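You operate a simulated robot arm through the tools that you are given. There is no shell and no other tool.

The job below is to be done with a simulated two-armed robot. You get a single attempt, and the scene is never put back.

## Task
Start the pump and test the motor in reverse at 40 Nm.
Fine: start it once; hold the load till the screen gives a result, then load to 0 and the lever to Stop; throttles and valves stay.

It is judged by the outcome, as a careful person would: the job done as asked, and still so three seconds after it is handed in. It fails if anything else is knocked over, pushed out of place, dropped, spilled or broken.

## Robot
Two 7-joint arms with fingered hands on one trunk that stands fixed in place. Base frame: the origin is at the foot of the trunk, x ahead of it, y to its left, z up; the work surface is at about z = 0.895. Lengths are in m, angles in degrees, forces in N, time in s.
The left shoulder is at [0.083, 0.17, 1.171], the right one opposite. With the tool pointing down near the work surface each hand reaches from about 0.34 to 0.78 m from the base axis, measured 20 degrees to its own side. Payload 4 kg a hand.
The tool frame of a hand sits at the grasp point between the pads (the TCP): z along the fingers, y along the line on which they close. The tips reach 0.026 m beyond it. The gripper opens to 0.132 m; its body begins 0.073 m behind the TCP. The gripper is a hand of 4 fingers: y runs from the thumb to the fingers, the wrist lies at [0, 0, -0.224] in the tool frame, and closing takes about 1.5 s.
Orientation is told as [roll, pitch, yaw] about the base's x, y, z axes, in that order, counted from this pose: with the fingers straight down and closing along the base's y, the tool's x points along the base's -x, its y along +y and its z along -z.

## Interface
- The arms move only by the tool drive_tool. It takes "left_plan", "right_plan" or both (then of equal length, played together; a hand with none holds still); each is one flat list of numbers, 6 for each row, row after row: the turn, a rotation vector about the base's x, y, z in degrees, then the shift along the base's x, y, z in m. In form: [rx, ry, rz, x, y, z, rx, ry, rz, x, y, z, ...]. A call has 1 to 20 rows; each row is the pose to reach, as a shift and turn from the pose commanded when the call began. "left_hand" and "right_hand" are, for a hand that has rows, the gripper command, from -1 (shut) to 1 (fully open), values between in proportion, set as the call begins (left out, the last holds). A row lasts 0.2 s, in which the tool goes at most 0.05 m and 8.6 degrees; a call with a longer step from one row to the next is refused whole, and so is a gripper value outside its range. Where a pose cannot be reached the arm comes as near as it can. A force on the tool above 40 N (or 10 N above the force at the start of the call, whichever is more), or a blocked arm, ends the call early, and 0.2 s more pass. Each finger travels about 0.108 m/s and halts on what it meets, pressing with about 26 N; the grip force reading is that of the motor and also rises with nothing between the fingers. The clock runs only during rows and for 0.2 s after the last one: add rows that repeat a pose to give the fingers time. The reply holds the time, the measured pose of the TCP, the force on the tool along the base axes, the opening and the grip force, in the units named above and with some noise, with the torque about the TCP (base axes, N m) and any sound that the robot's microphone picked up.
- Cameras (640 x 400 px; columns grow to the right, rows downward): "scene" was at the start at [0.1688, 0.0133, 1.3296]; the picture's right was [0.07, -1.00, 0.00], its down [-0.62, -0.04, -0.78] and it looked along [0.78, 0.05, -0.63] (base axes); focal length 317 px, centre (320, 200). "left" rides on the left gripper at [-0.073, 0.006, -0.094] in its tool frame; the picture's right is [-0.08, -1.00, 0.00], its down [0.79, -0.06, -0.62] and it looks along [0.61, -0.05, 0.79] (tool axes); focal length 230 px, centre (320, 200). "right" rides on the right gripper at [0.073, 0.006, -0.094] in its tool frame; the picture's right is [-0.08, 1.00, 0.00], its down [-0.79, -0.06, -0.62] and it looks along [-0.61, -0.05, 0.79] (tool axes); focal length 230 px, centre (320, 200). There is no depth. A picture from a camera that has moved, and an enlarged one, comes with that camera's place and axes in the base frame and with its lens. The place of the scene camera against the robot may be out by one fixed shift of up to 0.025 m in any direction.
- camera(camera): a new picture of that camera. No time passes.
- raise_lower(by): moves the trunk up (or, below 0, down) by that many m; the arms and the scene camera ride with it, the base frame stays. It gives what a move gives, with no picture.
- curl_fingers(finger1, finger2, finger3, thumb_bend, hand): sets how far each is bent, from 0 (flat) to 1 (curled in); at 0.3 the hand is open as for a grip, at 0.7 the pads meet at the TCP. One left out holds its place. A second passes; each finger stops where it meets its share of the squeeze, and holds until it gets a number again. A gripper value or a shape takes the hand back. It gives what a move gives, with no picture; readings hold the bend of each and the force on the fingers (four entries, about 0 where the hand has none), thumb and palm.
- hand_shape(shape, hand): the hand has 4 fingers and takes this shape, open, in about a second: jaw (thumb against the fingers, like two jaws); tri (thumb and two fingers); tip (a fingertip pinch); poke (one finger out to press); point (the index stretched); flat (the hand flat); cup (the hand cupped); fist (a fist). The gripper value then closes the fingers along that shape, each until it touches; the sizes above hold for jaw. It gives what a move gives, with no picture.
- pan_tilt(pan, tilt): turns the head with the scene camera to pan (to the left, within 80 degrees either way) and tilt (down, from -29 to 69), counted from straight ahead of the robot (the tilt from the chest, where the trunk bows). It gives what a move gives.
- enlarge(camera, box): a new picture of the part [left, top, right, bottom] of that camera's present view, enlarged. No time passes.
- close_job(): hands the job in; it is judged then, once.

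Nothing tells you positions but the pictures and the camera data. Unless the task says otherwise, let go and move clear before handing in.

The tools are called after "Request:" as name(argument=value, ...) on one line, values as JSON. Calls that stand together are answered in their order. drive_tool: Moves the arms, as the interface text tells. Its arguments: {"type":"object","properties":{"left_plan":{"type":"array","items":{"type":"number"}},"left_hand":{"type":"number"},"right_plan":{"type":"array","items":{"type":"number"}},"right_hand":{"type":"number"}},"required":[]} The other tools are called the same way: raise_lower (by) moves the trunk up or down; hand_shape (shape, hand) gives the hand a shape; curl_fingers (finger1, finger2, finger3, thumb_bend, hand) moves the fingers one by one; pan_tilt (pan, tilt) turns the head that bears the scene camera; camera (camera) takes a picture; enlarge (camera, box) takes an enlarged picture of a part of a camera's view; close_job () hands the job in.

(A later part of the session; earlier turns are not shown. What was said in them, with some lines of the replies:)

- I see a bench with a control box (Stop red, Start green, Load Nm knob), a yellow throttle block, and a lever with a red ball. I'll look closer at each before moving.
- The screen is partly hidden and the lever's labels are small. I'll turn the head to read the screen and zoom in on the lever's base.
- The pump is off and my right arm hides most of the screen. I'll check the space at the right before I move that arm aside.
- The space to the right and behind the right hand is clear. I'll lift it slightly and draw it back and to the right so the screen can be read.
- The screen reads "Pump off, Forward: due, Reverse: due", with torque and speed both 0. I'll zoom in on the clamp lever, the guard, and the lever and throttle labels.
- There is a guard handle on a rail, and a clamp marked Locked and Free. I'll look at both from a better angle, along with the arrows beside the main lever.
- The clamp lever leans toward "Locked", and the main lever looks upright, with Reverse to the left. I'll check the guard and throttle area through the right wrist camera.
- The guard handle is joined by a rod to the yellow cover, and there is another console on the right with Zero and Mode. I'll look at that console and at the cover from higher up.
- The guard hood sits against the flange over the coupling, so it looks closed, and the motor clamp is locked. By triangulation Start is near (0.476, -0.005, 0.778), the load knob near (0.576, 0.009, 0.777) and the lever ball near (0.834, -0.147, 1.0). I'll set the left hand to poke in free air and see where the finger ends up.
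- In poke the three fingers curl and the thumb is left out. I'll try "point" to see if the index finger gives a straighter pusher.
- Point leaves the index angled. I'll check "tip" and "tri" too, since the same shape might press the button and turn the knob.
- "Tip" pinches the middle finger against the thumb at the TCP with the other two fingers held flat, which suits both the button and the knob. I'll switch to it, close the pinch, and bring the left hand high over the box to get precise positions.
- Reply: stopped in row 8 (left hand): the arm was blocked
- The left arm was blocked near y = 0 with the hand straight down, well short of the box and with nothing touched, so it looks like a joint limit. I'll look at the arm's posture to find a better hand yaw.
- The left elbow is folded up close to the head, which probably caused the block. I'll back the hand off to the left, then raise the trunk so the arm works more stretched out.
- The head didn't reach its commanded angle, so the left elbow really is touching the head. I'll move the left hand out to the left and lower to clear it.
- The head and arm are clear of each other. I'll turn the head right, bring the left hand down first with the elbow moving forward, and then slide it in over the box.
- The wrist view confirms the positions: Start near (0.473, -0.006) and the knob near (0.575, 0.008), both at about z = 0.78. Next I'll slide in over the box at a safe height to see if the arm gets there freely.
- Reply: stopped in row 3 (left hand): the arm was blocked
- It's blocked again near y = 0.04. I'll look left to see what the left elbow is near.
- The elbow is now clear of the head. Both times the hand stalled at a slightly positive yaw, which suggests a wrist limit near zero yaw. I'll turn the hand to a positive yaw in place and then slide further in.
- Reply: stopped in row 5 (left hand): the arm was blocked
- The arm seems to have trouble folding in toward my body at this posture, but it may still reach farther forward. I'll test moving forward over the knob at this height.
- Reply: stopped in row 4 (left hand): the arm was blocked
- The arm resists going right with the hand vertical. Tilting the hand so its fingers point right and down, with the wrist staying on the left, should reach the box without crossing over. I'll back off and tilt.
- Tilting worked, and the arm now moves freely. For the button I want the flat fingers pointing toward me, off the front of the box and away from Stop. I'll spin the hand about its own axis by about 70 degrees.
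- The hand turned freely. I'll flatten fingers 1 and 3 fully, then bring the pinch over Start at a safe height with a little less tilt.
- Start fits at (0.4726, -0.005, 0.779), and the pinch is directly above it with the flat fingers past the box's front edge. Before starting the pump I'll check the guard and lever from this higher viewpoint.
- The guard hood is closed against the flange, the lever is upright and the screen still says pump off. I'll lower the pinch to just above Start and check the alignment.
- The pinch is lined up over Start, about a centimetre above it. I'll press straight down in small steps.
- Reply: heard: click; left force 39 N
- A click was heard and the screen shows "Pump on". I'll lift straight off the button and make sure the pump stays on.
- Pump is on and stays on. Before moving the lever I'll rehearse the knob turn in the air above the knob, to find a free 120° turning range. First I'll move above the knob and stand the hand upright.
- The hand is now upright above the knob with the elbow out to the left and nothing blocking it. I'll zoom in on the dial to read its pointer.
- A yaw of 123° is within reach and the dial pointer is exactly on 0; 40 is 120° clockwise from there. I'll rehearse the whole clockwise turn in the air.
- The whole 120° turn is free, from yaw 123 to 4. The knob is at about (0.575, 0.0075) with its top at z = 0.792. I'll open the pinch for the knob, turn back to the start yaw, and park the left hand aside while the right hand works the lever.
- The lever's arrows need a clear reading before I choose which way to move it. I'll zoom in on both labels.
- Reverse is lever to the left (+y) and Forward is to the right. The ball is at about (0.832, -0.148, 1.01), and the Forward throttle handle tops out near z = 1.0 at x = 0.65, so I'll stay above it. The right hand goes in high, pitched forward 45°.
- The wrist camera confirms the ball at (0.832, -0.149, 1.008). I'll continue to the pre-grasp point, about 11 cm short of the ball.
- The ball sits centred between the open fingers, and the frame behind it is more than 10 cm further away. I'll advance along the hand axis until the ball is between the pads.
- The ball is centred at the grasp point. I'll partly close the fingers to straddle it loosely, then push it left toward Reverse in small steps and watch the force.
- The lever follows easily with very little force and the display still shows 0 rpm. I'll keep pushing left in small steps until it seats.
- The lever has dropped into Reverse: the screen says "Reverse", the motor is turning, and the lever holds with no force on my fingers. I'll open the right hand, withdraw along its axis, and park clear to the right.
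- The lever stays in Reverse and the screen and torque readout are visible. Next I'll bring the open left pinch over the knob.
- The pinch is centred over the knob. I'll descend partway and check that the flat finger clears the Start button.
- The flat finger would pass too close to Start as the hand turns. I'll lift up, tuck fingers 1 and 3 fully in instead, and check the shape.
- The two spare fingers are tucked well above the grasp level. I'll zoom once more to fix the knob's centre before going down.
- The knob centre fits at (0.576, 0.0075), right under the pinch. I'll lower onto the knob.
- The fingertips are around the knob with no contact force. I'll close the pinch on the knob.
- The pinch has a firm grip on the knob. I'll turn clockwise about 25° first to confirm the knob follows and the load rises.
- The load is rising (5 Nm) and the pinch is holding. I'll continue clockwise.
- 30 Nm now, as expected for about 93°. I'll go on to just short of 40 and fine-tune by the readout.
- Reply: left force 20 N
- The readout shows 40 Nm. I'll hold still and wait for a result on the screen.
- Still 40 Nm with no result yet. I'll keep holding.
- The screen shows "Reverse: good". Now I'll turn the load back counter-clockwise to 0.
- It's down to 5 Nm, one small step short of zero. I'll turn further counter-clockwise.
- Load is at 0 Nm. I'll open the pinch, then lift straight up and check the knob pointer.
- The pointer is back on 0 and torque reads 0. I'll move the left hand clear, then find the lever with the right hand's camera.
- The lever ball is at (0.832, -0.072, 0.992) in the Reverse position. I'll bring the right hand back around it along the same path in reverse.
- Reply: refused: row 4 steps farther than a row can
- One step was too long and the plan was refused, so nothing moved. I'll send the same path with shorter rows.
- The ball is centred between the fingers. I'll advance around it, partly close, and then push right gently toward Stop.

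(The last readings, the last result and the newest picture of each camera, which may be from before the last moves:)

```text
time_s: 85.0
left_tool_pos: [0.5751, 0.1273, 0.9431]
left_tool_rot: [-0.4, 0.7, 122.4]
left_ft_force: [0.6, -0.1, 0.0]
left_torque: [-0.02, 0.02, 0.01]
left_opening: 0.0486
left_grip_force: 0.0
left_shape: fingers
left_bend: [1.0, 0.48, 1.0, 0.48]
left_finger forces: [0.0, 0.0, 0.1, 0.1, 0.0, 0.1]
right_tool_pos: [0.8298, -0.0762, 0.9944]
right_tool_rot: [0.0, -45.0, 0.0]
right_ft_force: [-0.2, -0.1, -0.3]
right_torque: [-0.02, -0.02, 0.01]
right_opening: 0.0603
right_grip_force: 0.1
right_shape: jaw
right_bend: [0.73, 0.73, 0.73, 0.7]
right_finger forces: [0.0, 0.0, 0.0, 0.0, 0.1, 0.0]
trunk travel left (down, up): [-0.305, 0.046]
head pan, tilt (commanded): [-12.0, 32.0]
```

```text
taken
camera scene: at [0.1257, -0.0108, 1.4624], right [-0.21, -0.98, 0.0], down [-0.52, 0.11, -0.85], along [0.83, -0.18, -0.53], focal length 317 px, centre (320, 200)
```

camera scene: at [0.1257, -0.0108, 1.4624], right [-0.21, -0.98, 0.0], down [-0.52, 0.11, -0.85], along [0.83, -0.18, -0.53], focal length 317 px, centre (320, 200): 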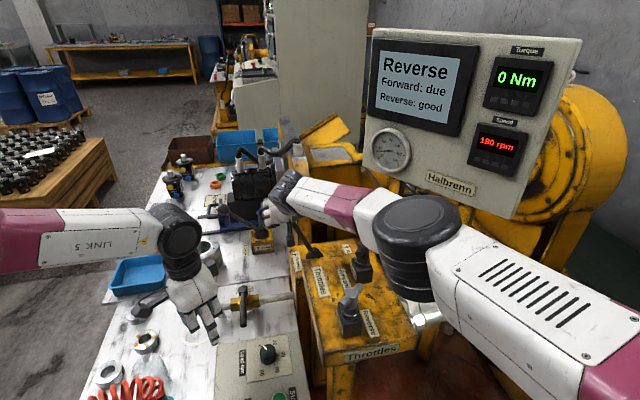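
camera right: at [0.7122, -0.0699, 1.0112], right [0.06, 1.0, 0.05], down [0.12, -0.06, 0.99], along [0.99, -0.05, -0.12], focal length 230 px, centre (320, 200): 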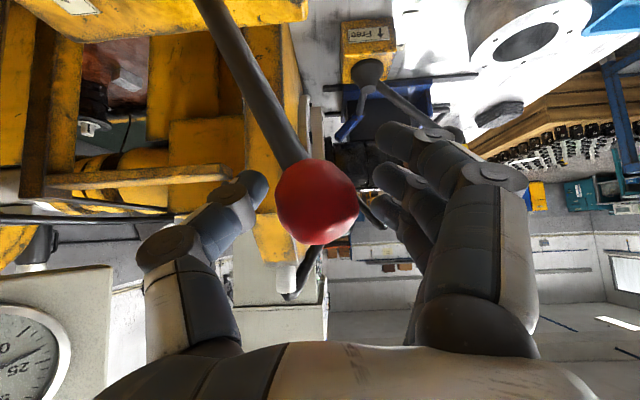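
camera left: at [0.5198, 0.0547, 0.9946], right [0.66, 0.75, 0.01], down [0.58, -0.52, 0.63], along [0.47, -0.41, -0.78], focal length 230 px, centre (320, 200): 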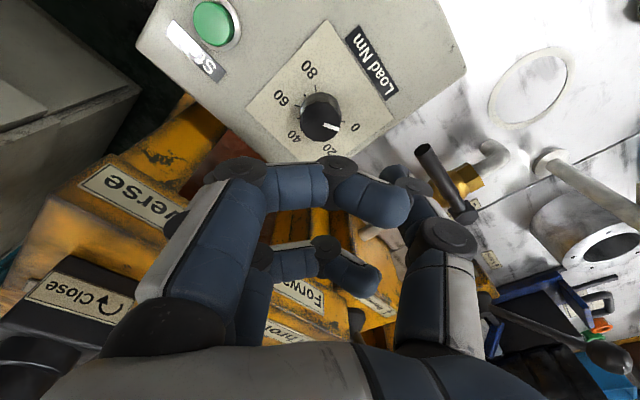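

The ball is centred in the straddle and 180 rpm is showing with 0 Nm load. Next I'll push the lever right toward centre in small steps.

Request:
drive_tool(right_plan=[0, 0, 0, 0, -0.01, 0.002, 0, 0, 0, 0, -0.02, 0.005, 0, 0, 0, 0, -0.03, 0.008, 0, 0, 0, 0, -0.04, 0.01, 0, 0, 0, 0, -0.05, 0.012])

Request:
camera(camera="right")

Request:
camera(camera="scene")

```text
time_s: 86.2
left_tool_pos: [0.5764, 0.1274, 0.9427]
left_tool_rot: [-0.4, 0.7, 122.4]
left_ft_force: [0.9, 0.2, -0.3]
left_torque: [-0.02, 0.01, 0.0]
left_opening: 0.0488
left_grip_force: 0.1
left_shape: fingers
left_bend: [1.0, 0.48, 1.0, 0.48]
left_finger forces: [0.1, 0.0, 0.0, 0.1, 0.0, 0.1]
right_tool_pos: [0.8289, -0.1254, 1.0074]
right_tool_rot: [-0.1, -45.0, 0.1]
right_ft_force: [1.1, 3.2, 2.3]
right_torque: [0.12, -0.01, -0.07]
right_opening: 0.0623
right_grip_force: 0.1
right_shape: jaw
right_bend: [0.73, 0.72, 0.73, 0.7]
right_finger forces: [0.1, 3.4, 0.0, 0.0, 0.0, 0.0]
trunk travel left (down, up): [-0.305, 0.046]
head pan, tilt (commanded): [-12.0, 32.0]
```

```text
taken
camera right: at [0.712, -0.1192, 1.0231], right [0.06, 1.0, 0.05], down [0.12, -0.06, 0.99], along [0.99, -0.05, -0.12], focal length 230 px, centre (320, 200)
```

right: 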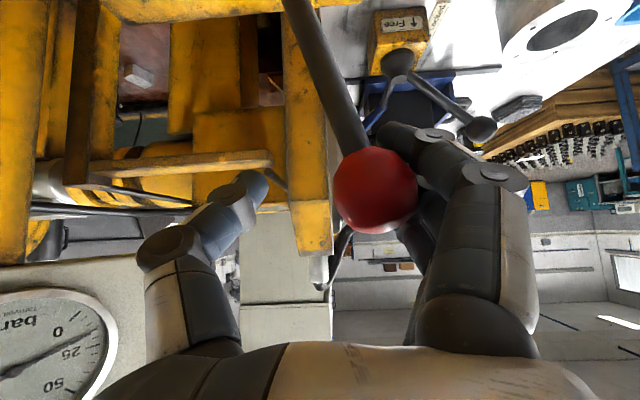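

```text
taken
camera scene: at [0.1255, -0.0108, 1.4624], right [-0.21, -0.98, 0.0], down [-0.52, 0.11, -0.85], along [0.83, -0.18, -0.53], focal length 317 px, centre (320, 200)
```

scene: 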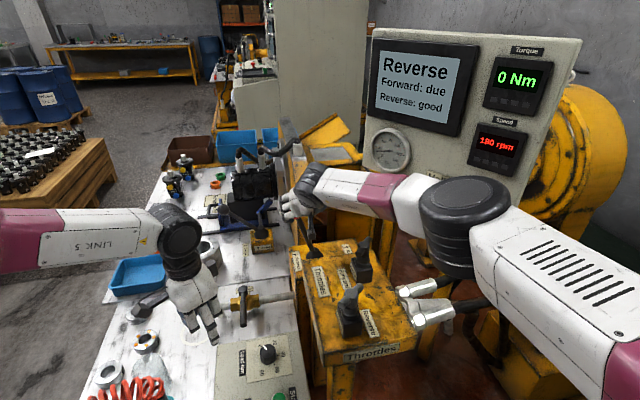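

The lever is moving back with light force. I'll continue in smaller steps.

Request:
drive_tool(right_plan=[0, 0, 0, 0, -0.008, 0.001, 0, 0, 0, 0, -0.016, 0.002])

Request:
camera(camera="right")

Request:
enlarge(camera="scene", box=[360, 20, 560, 200])

```text
time_s: 86.8
left_tool_pos: [0.5765, 0.1282, 0.9426]
left_tool_rot: [-0.4, 0.8, 122.4]
left_ft_force: [-0.6, -0.1, 0.3]
left_torque: [0.0, -0.01, 0.0]
left_opening: 0.0488
left_grip_force: 0.0
left_shape: fingers
left_bend: [1.0, 0.48, 1.0, 0.48]
left_finger forces: [0.0, 0.0, 0.0, 0.0, 0.0, 0.0]
right_tool_pos: [0.8288, -0.1412, 1.0105]
right_tool_rot: [-0.1, -45.0, 0.1]
right_ft_force: [1.6, 2.3, 1.3]
right_torque: [0.05, 0.0, -0.03]
right_opening: 0.0616
right_grip_force: 0.1
right_shape: jaw
right_bend: [0.73, 0.72, 0.73, 0.7]
right_finger forces: [0.0, 2.2, 0.0, 0.0, 0.0, 0.0]
trunk travel left (down, up): [-0.305, 0.046]
head pan, tilt (commanded): [-12.0, 32.0]
```

```text
taken
camera right: at [0.7116, -0.1357, 1.0254], right [0.06, 1.0, 0.05], down [0.12, -0.06, 0.99], along [0.99, -0.05, -0.12], focal length 230 px, centre (320, 200)
```

right: 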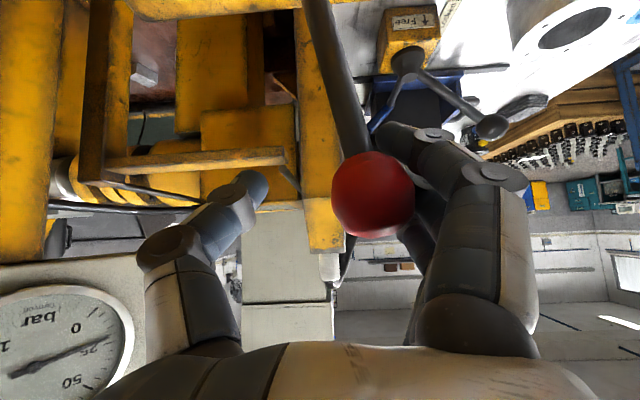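

```text
2.22 times, centred on (460, 110) of scene
camera zoom: at [0.1255, -0.0108, 1.4624], right [-0.21, -0.98, 0.0], down [-0.52, 0.11, -0.85], along [0.83, -0.18, -0.53], focal length 704 px, centre (9, 400)
```

zoom: 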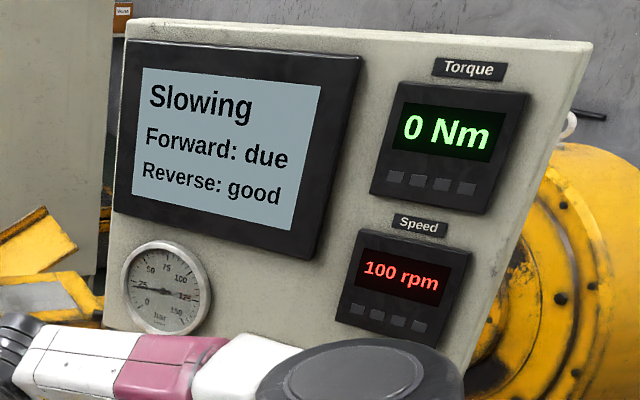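

The screen says "Slowing" and the lever is about two-thirds of the way back. I'll push a bit further toward centre.

Request:
drive_tool(right_plan=[0, 0, 0, 0, -0.008, 0.001, 0, 0, 0, 0, -0.016, 0.001, 0, 0, 0, 0, -0.024, 0.001])

Request:
camera(camera="right")

Request:
enlarge(camera="scene", box=[360, 20, 560, 200])

Request:
enlarge(camera="scene", box=[240, 170, 380, 280])

```text
time_s: 87.6
left_tool_pos: [0.5763, 0.1266, 0.9423]
left_tool_rot: [-0.5, 0.7, 122.4]
left_ft_force: [-0.7, -0.9, 0.5]
left_torque: [0.0, 0.01, -0.01]
left_opening: 0.0486
left_grip_force: 0.0
left_shape: fingers
left_bend: [1.0, 0.48, 1.0, 0.48]
left_finger forces: [0.0, 0.1, 0.0, 0.0, 0.0, 0.0]
right_tool_pos: [0.8291, -0.1659, 1.0114]
right_tool_rot: [-0.1, -45.0, 0.0]
right_ft_force: [-0.6, 1.1, 0.1]
right_torque: [-0.02, -0.02, 0.01]
right_opening: 0.0602
right_grip_force: 0.1
right_shape: jaw
right_bend: [0.73, 0.73, 0.73, 0.7]
right_finger forces: [0.1, 0.2, 0.0, 0.0, 0.1, 0.1]
trunk travel left (down, up): [-0.305, 0.046]
head pan, tilt (commanded): [-12.0, 32.0]
```

```text
taken
camera right: at [0.7117, -0.1602, 1.0262], right [0.06, 1.0, 0.05], down [0.12, -0.06, 0.99], along [0.99, -0.05, -0.12], focal length 230 px, centre (320, 200)
```

right: 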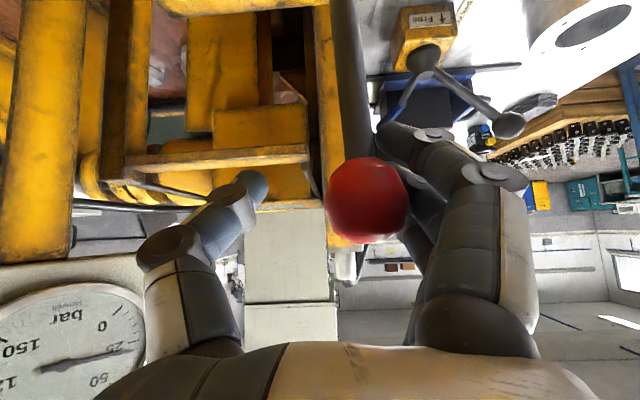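

```text
2.22 times, centred on (460, 110) of scene
camera zoom: at [0.1254, -0.0115, 1.4624], right [-0.21, -0.98, 0.0], down [-0.52, 0.11, -0.85], along [0.83, -0.18, -0.53], focal length 704 px, centre (9, 400)
```

zoom: 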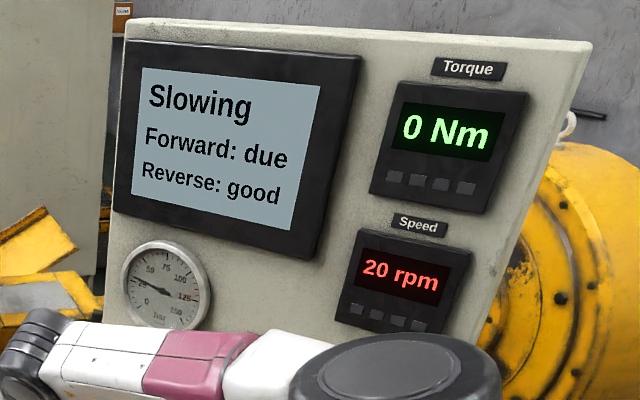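

```text
3.64 times, centred on (310, 225) of scene
camera zoom: at [0.1254, -0.0115, 1.4624], right [-0.21, -0.98, 0.0], down [-0.52, 0.11, -0.85], along [0.83, -0.18, -0.53], focal length 1152 px, centre (356, 109)
```

zoom: 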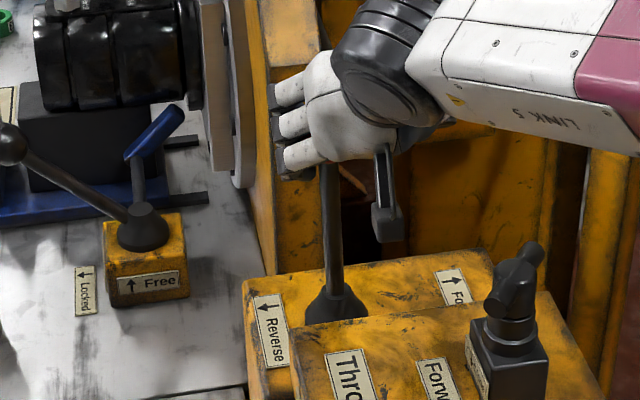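

The motor is nearly stopped and the lever is within a few millimetres of upright. I'll nudge it the last bit to centre.

Request:
drive_tool(right_plan=[0, 0, 0, 0, -0.004, 0, 0, 0, 0, 0, -0.008, 0])

Request:
camera(camera="right")

Request:
enlarge(camera="scene", box=[360, 20, 560, 200])

Request:
enlarge(camera="scene", box=[240, 170, 380, 280])

```text
time_s: 88.2
left_tool_pos: [0.5763, 0.1276, 0.9425]
left_tool_rot: [-0.5, 0.7, 122.3]
left_ft_force: [-0.2, -0.5, -0.2]
left_torque: [0.01, 0.01, -0.02]
left_opening: 0.0487
left_grip_force: 0.1
left_shape: fingers
left_bend: [1.0, 0.48, 1.0, 0.48]
left_finger forces: [0.0, 0.0, 0.0, 0.1, 0.0, 0.0]
right_tool_pos: [0.8288, -0.1723, 1.0111]
right_tool_rot: [0.0, -45.0, 0.0]
right_ft_force: [-0.5, 1.2, 0.1]
right_torque: [0.04, 0.01, -0.04]
right_opening: 0.0606
right_grip_force: 0.1
right_shape: jaw
right_bend: [0.73, 0.73, 0.73, 0.7]
right_finger forces: [0.2, 1.2, 0.1, 0.1, 0.1, 0.0]
trunk travel left (down, up): [-0.305, 0.046]
head pan, tilt (commanded): [-12.0, 32.0]
```

```text
taken
camera right: at [0.7118, -0.1667, 1.0264], right [0.05, 1.0, 0.05], down [0.12, -0.06, 0.99], along [0.99, -0.05, -0.12], focal length 230 px, centre (320, 200)
```

right: 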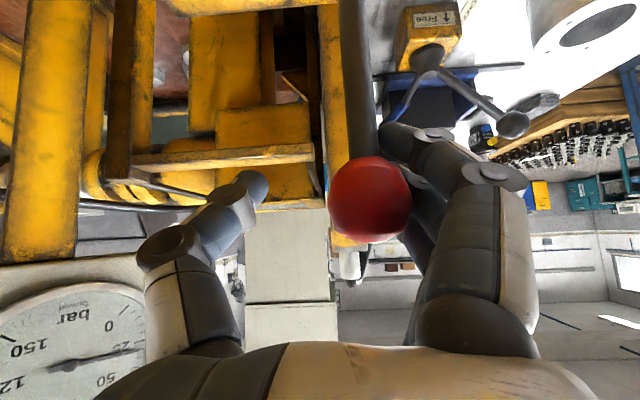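

```text
2.22 times, centred on (460, 110) of scene
camera zoom: at [0.1255, -0.0108, 1.4624], right [-0.21, -0.98, 0.0], down [-0.52, 0.11, -0.85], along [0.83, -0.18, -0.53], focal length 704 px, centre (9, 400)
```

zoom: 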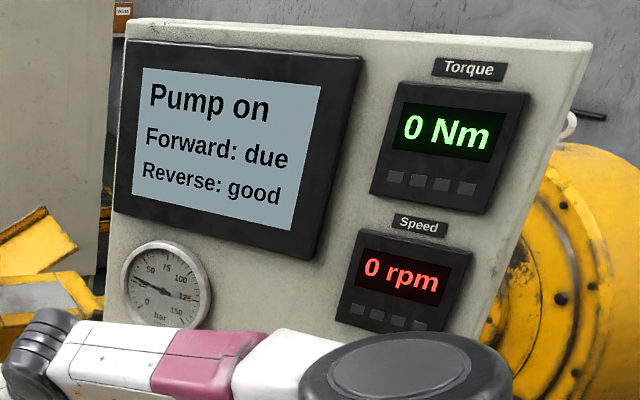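

```text
3.64 times, centred on (310, 225) of scene
camera zoom: at [0.1255, -0.0108, 1.4624], right [-0.21, -0.98, 0.0], down [-0.52, 0.11, -0.85], along [0.83, -0.18, -0.53], focal length 1152 px, centre (356, 109)
```

zoom: 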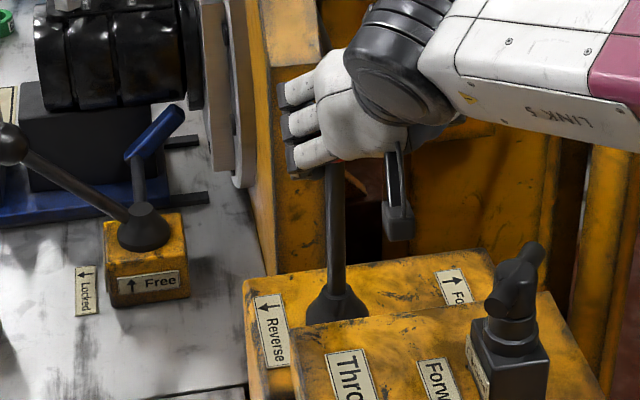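

The screen shows "Pump on", Reverse good, 0 rpm, and the lever is upright as it was at the start. I'll open the right hand and withdraw straight back.

Request:
drive_tool(right_plan=[0, 0, 0, 0, 0, 0, 0, 0, 0, 0, 0, 0, 0, 0, 0, 0, 0, 0, 0, 0, 0, 0, 0.01, 0, 0, 0, 0, 0, 0.02, 0], right_hand=1)

Request:
camera(camera="right")

```text
time_s: 89.4
left_tool_pos: [0.5765, 0.1277, 0.9429]
left_tool_rot: [-0.5, 0.7, 122.5]
left_ft_force: [-0.2, -0.3, 0.5]
left_torque: [0.0, -0.03, 0.01]
left_opening: 0.0486
left_grip_force: 0.0
left_shape: fingers
left_bend: [1.0, 0.48, 1.0, 0.48]
left_finger forces: [0.0, 0.0, 0.0, 0.1, 0.1, 0.0]
right_tool_pos: [0.8299, -0.154, 1.0108]
right_tool_rot: [0.0, -45.0, 0.0]
right_ft_force: [0.2, 0.4, 0.0]
right_torque: [-0.04, 0.02, -0.04]
right_opening: 0.1319
right_grip_force: 0.0
right_shape: jaw
right_bend: [0.3, 0.3, 0.3, 0.3]
right_finger forces: [0.0, 0.1, 0.1, 0.1, 0.1, 0.1]
trunk travel left (down, up): [-0.305, 0.046]
head pan, tilt (commanded): [-12.0, 32.0]
```

```text
taken
camera right: at [0.7122, -0.1476, 1.0263], right [0.06, 1.0, 0.05], down [0.12, -0.06, 0.99], along [0.99, -0.05, -0.12], focal length 230 px, centre (320, 200)
```

right: 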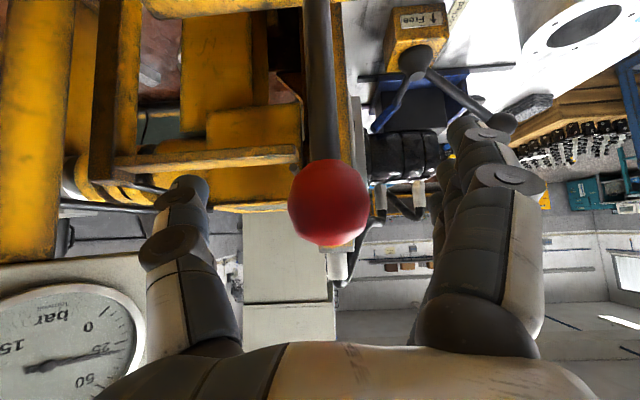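

The ball is centred at y = -0.149, its original Stop position. I'll withdraw along the hand axis and lift away.

Request:
drive_tool(right_plan=[0, 0, 0, -0.025, 0.002, 0.025, 0, 0, 0, -0.05, 0.003, 0.05, 0, 0, 0, -0.075, 0.003, 0.075, 0, 0, 0, -0.1, -0.01, 0.105, 0, 0, 0, -0.125, -0.025, 0.135, 0, 0, 0, -0.15, -0.035, 0.165, 0, 0, 0, -0.18, -0.045, 0.2])

Request:
camera(camera="scene")

Request:
camera(camera="right")

Request:
enlarge(camera="scene", box=[240, 170, 380, 280])

```text
time_s: 91.0
left_tool_pos: [0.5751, 0.1273, 0.9443]
left_tool_rot: [-0.5, 0.6, 122.5]
left_ft_force: [-0.4, -0.1, 0.1]
left_torque: [-0.01, -0.01, 0.01]
left_opening: 0.0488
left_grip_force: 0.1
left_shape: fingers
left_bend: [1.0, 0.48, 1.0, 0.48]
left_finger forces: [0.0, 0.0, 0.1, 0.1, 0.0, 0.1]
right_tool_pos: [0.6482, -0.1987, 1.2113]
right_tool_rot: [0.0, -45.0, -0.1]
right_ft_force: [-0.1, -0.1, 0.8]
right_torque: [-0.01, 0.03, 0.01]
right_opening: 0.1319
right_grip_force: 0.1
right_shape: jaw
right_bend: [0.3, 0.3, 0.3, 0.3]
right_finger forces: [0.1, 0.1, 0.0, 0.0, 0.1, 0.1]
trunk travel left (down, up): [-0.305, 0.046]
head pan, tilt (commanded): [-12.0, 32.0]
```

```text
taken
camera scene: at [0.124, -0.0113, 1.4626], right [-0.21, -0.98, 0.0], down [-0.52, 0.11, -0.85], along [0.83, -0.18, -0.53], focal length 317 px, centre (320, 200)
```

scene: 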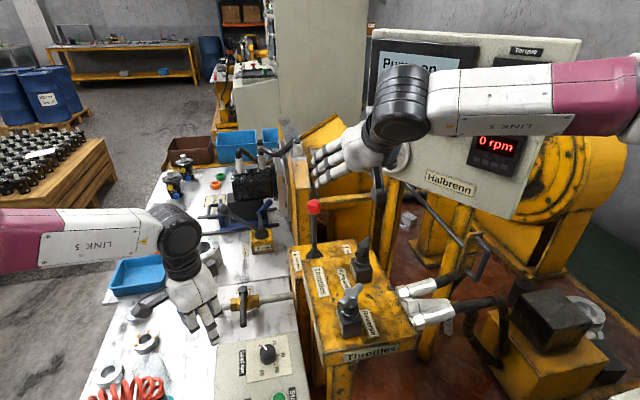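

```text
taken
camera right: at [0.5304, -0.1931, 1.2268], right [0.05, 1.0, 0.05], down [0.12, -0.06, 0.99], along [0.99, -0.05, -0.12], focal length 230 px, centre (320, 200)
```

right: 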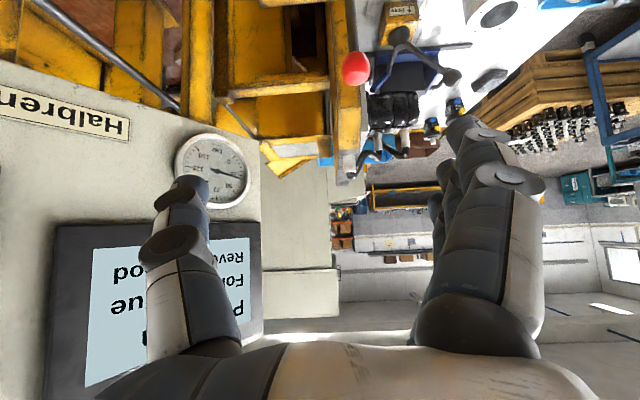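

```text
3.64 times, centred on (310, 225) of scene
camera zoom: at [0.124, -0.0113, 1.4626], right [-0.21, -0.98, 0.0], down [-0.52, 0.11, -0.85], along [0.83, -0.18, -0.53], focal length 1152 px, centre (356, 109)
```

zoom: 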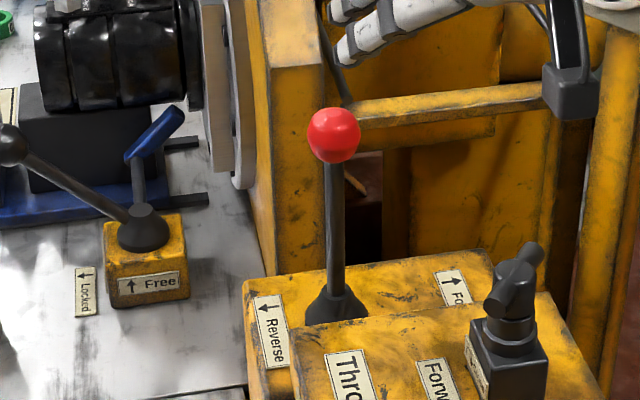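

The lever is upright, matching its original place. I'll park the right arm back to the right and do a final check of the screen, knob, lever and everything else.

Request:
drive_tool(right_plan=[0, 0, 0, -0.03, -0.03, 0.02, 0, 7.5, 0, -0.06, -0.06, 0.04, 0, 15, 0, -0.09, -0.09, 0.045, 0, 22.5, 0, -0.12, -0.12, 0.045, 0, 30, 0, -0.15, -0.15, 0.045, 0, 37.5, 0, -0.18, -0.18, 0.045, 0, 45, 0, -0.21, -0.21, 0.045, 0, 45, 0, -0.24, -0.235, 0.045])

Request:
camera(camera="scene")

Request:
enlarge(camera="scene", box=[360, 20, 580, 200])

Request:
enlarge(camera="scene", box=[200, 270, 340, 400])

Request:
camera(camera="left")

```text
time_s: 92.8
left_tool_pos: [0.5759, 0.1263, 0.9416]
left_tool_rot: [-0.5, 0.7, 122.5]
left_ft_force: [1.0, -0.2, -0.2]
left_torque: [0.01, -0.03, 0.03]
left_opening: 0.0488
left_grip_force: 0.1
left_shape: fingers
left_bend: [1.0, 0.48, 1.0, 0.48]
left_finger forces: [0.0, 0.1, 0.0, 0.1, 0.1, 0.1]
right_tool_pos: [0.4081, -0.4368, 1.2557]
right_tool_rot: [-0.1, 0.0, 0.1]
right_ft_force: [0.0, -0.3, -0.2]
right_torque: [0.02, -0.02, 0.04]
right_opening: 0.1314
right_grip_force: 0.0
right_shape: jaw
right_bend: [0.3, 0.3, 0.3, 0.3]
right_finger forces: [0.0, 0.0, 0.0, 0.1, 0.0, 0.0]
trunk travel left (down, up): [-0.305, 0.046]
head pan, tilt (commanded): [-12.0, 32.0]
```

```text
taken
camera scene: at [0.1241, -0.0122, 1.4626], right [-0.21, -0.98, 0.0], down [-0.52, 0.11, -0.85], along [0.83, -0.18, -0.53], focal length 317 px, centre (320, 200)
```

scene: 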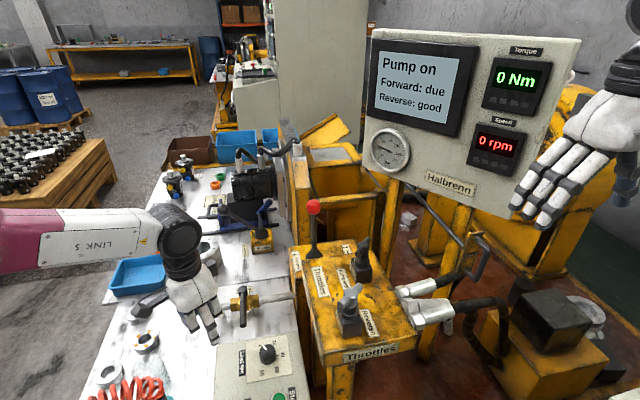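

```text
2.22 times, centred on (470, 110) of scene
camera zoom: at [0.1241, -0.0122, 1.4626], right [-0.21, -0.98, 0.0], down [-0.52, 0.11, -0.85], along [0.83, -0.18, -0.53], focal length 704 px, centre (-13, 400)
```

zoom: 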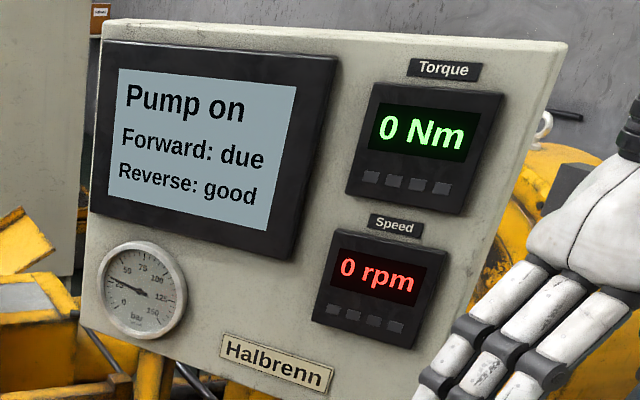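

```text
3.08 times, centred on (270, 335) of scene
camera zoom: at [0.1241, -0.0122, 1.4626], right [-0.21, -0.98, 0.0], down [-0.52, 0.11, -0.85], along [0.83, -0.18, -0.53], focal length 975 px, centre (474, -215)
```

zoom: 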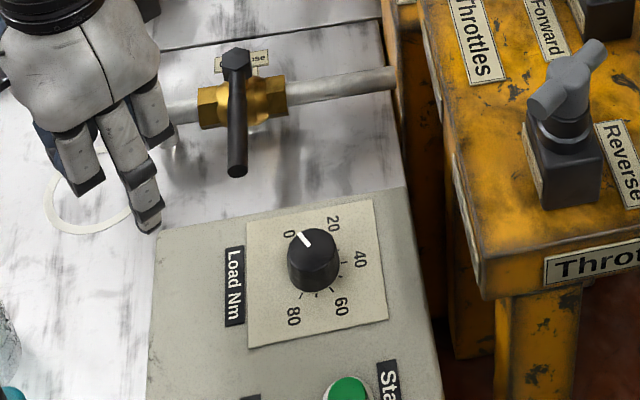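

```text
taken
camera left: at [0.5308, 0.1854, 1.0349], right [0.8, 0.6, 0.01], down [0.46, -0.63, 0.63], along [0.38, -0.5, -0.78], focal length 230 px, centre (320, 200)
```

left: 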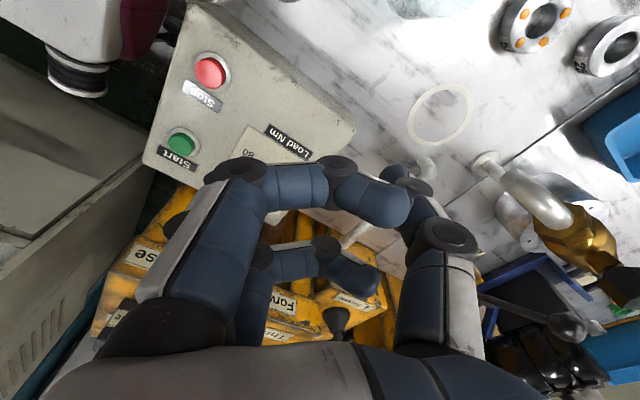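

Everything checks out. The screen shows Pump on and Reverse: good, with 0 Nm and 0 rpm; the knob is on 0 and the lever is upright at Stop. The throttles and valves are as they were, and both hands are clear. I'm handing in.

Request:
close_job()

```text
The job is handed in.
```

The reverse test is done: at 40 Nm the screen gave "Reverse: good". The pump is still running, since the task didn't ask to stop it.

- **Start:** I pressed Start once and the pump came on.
- **Test:** I moved the lever to Reverse, turned the load up to 40 Nm and held it there until the result appeared.
- **Shutdown of the test:** The load is back at 0 and the lever is upright at Stop. The screen shows 0 Nm and 0 rpm.
- **Left alone:** I didn't touch the throttles or valves, and nothing was knocked over or moved. Both hands were clear when I handed in.

While positioning over the control box, the left elbow touched the robot's own head, so I raised the trunk 0.12 m. I left it raised.
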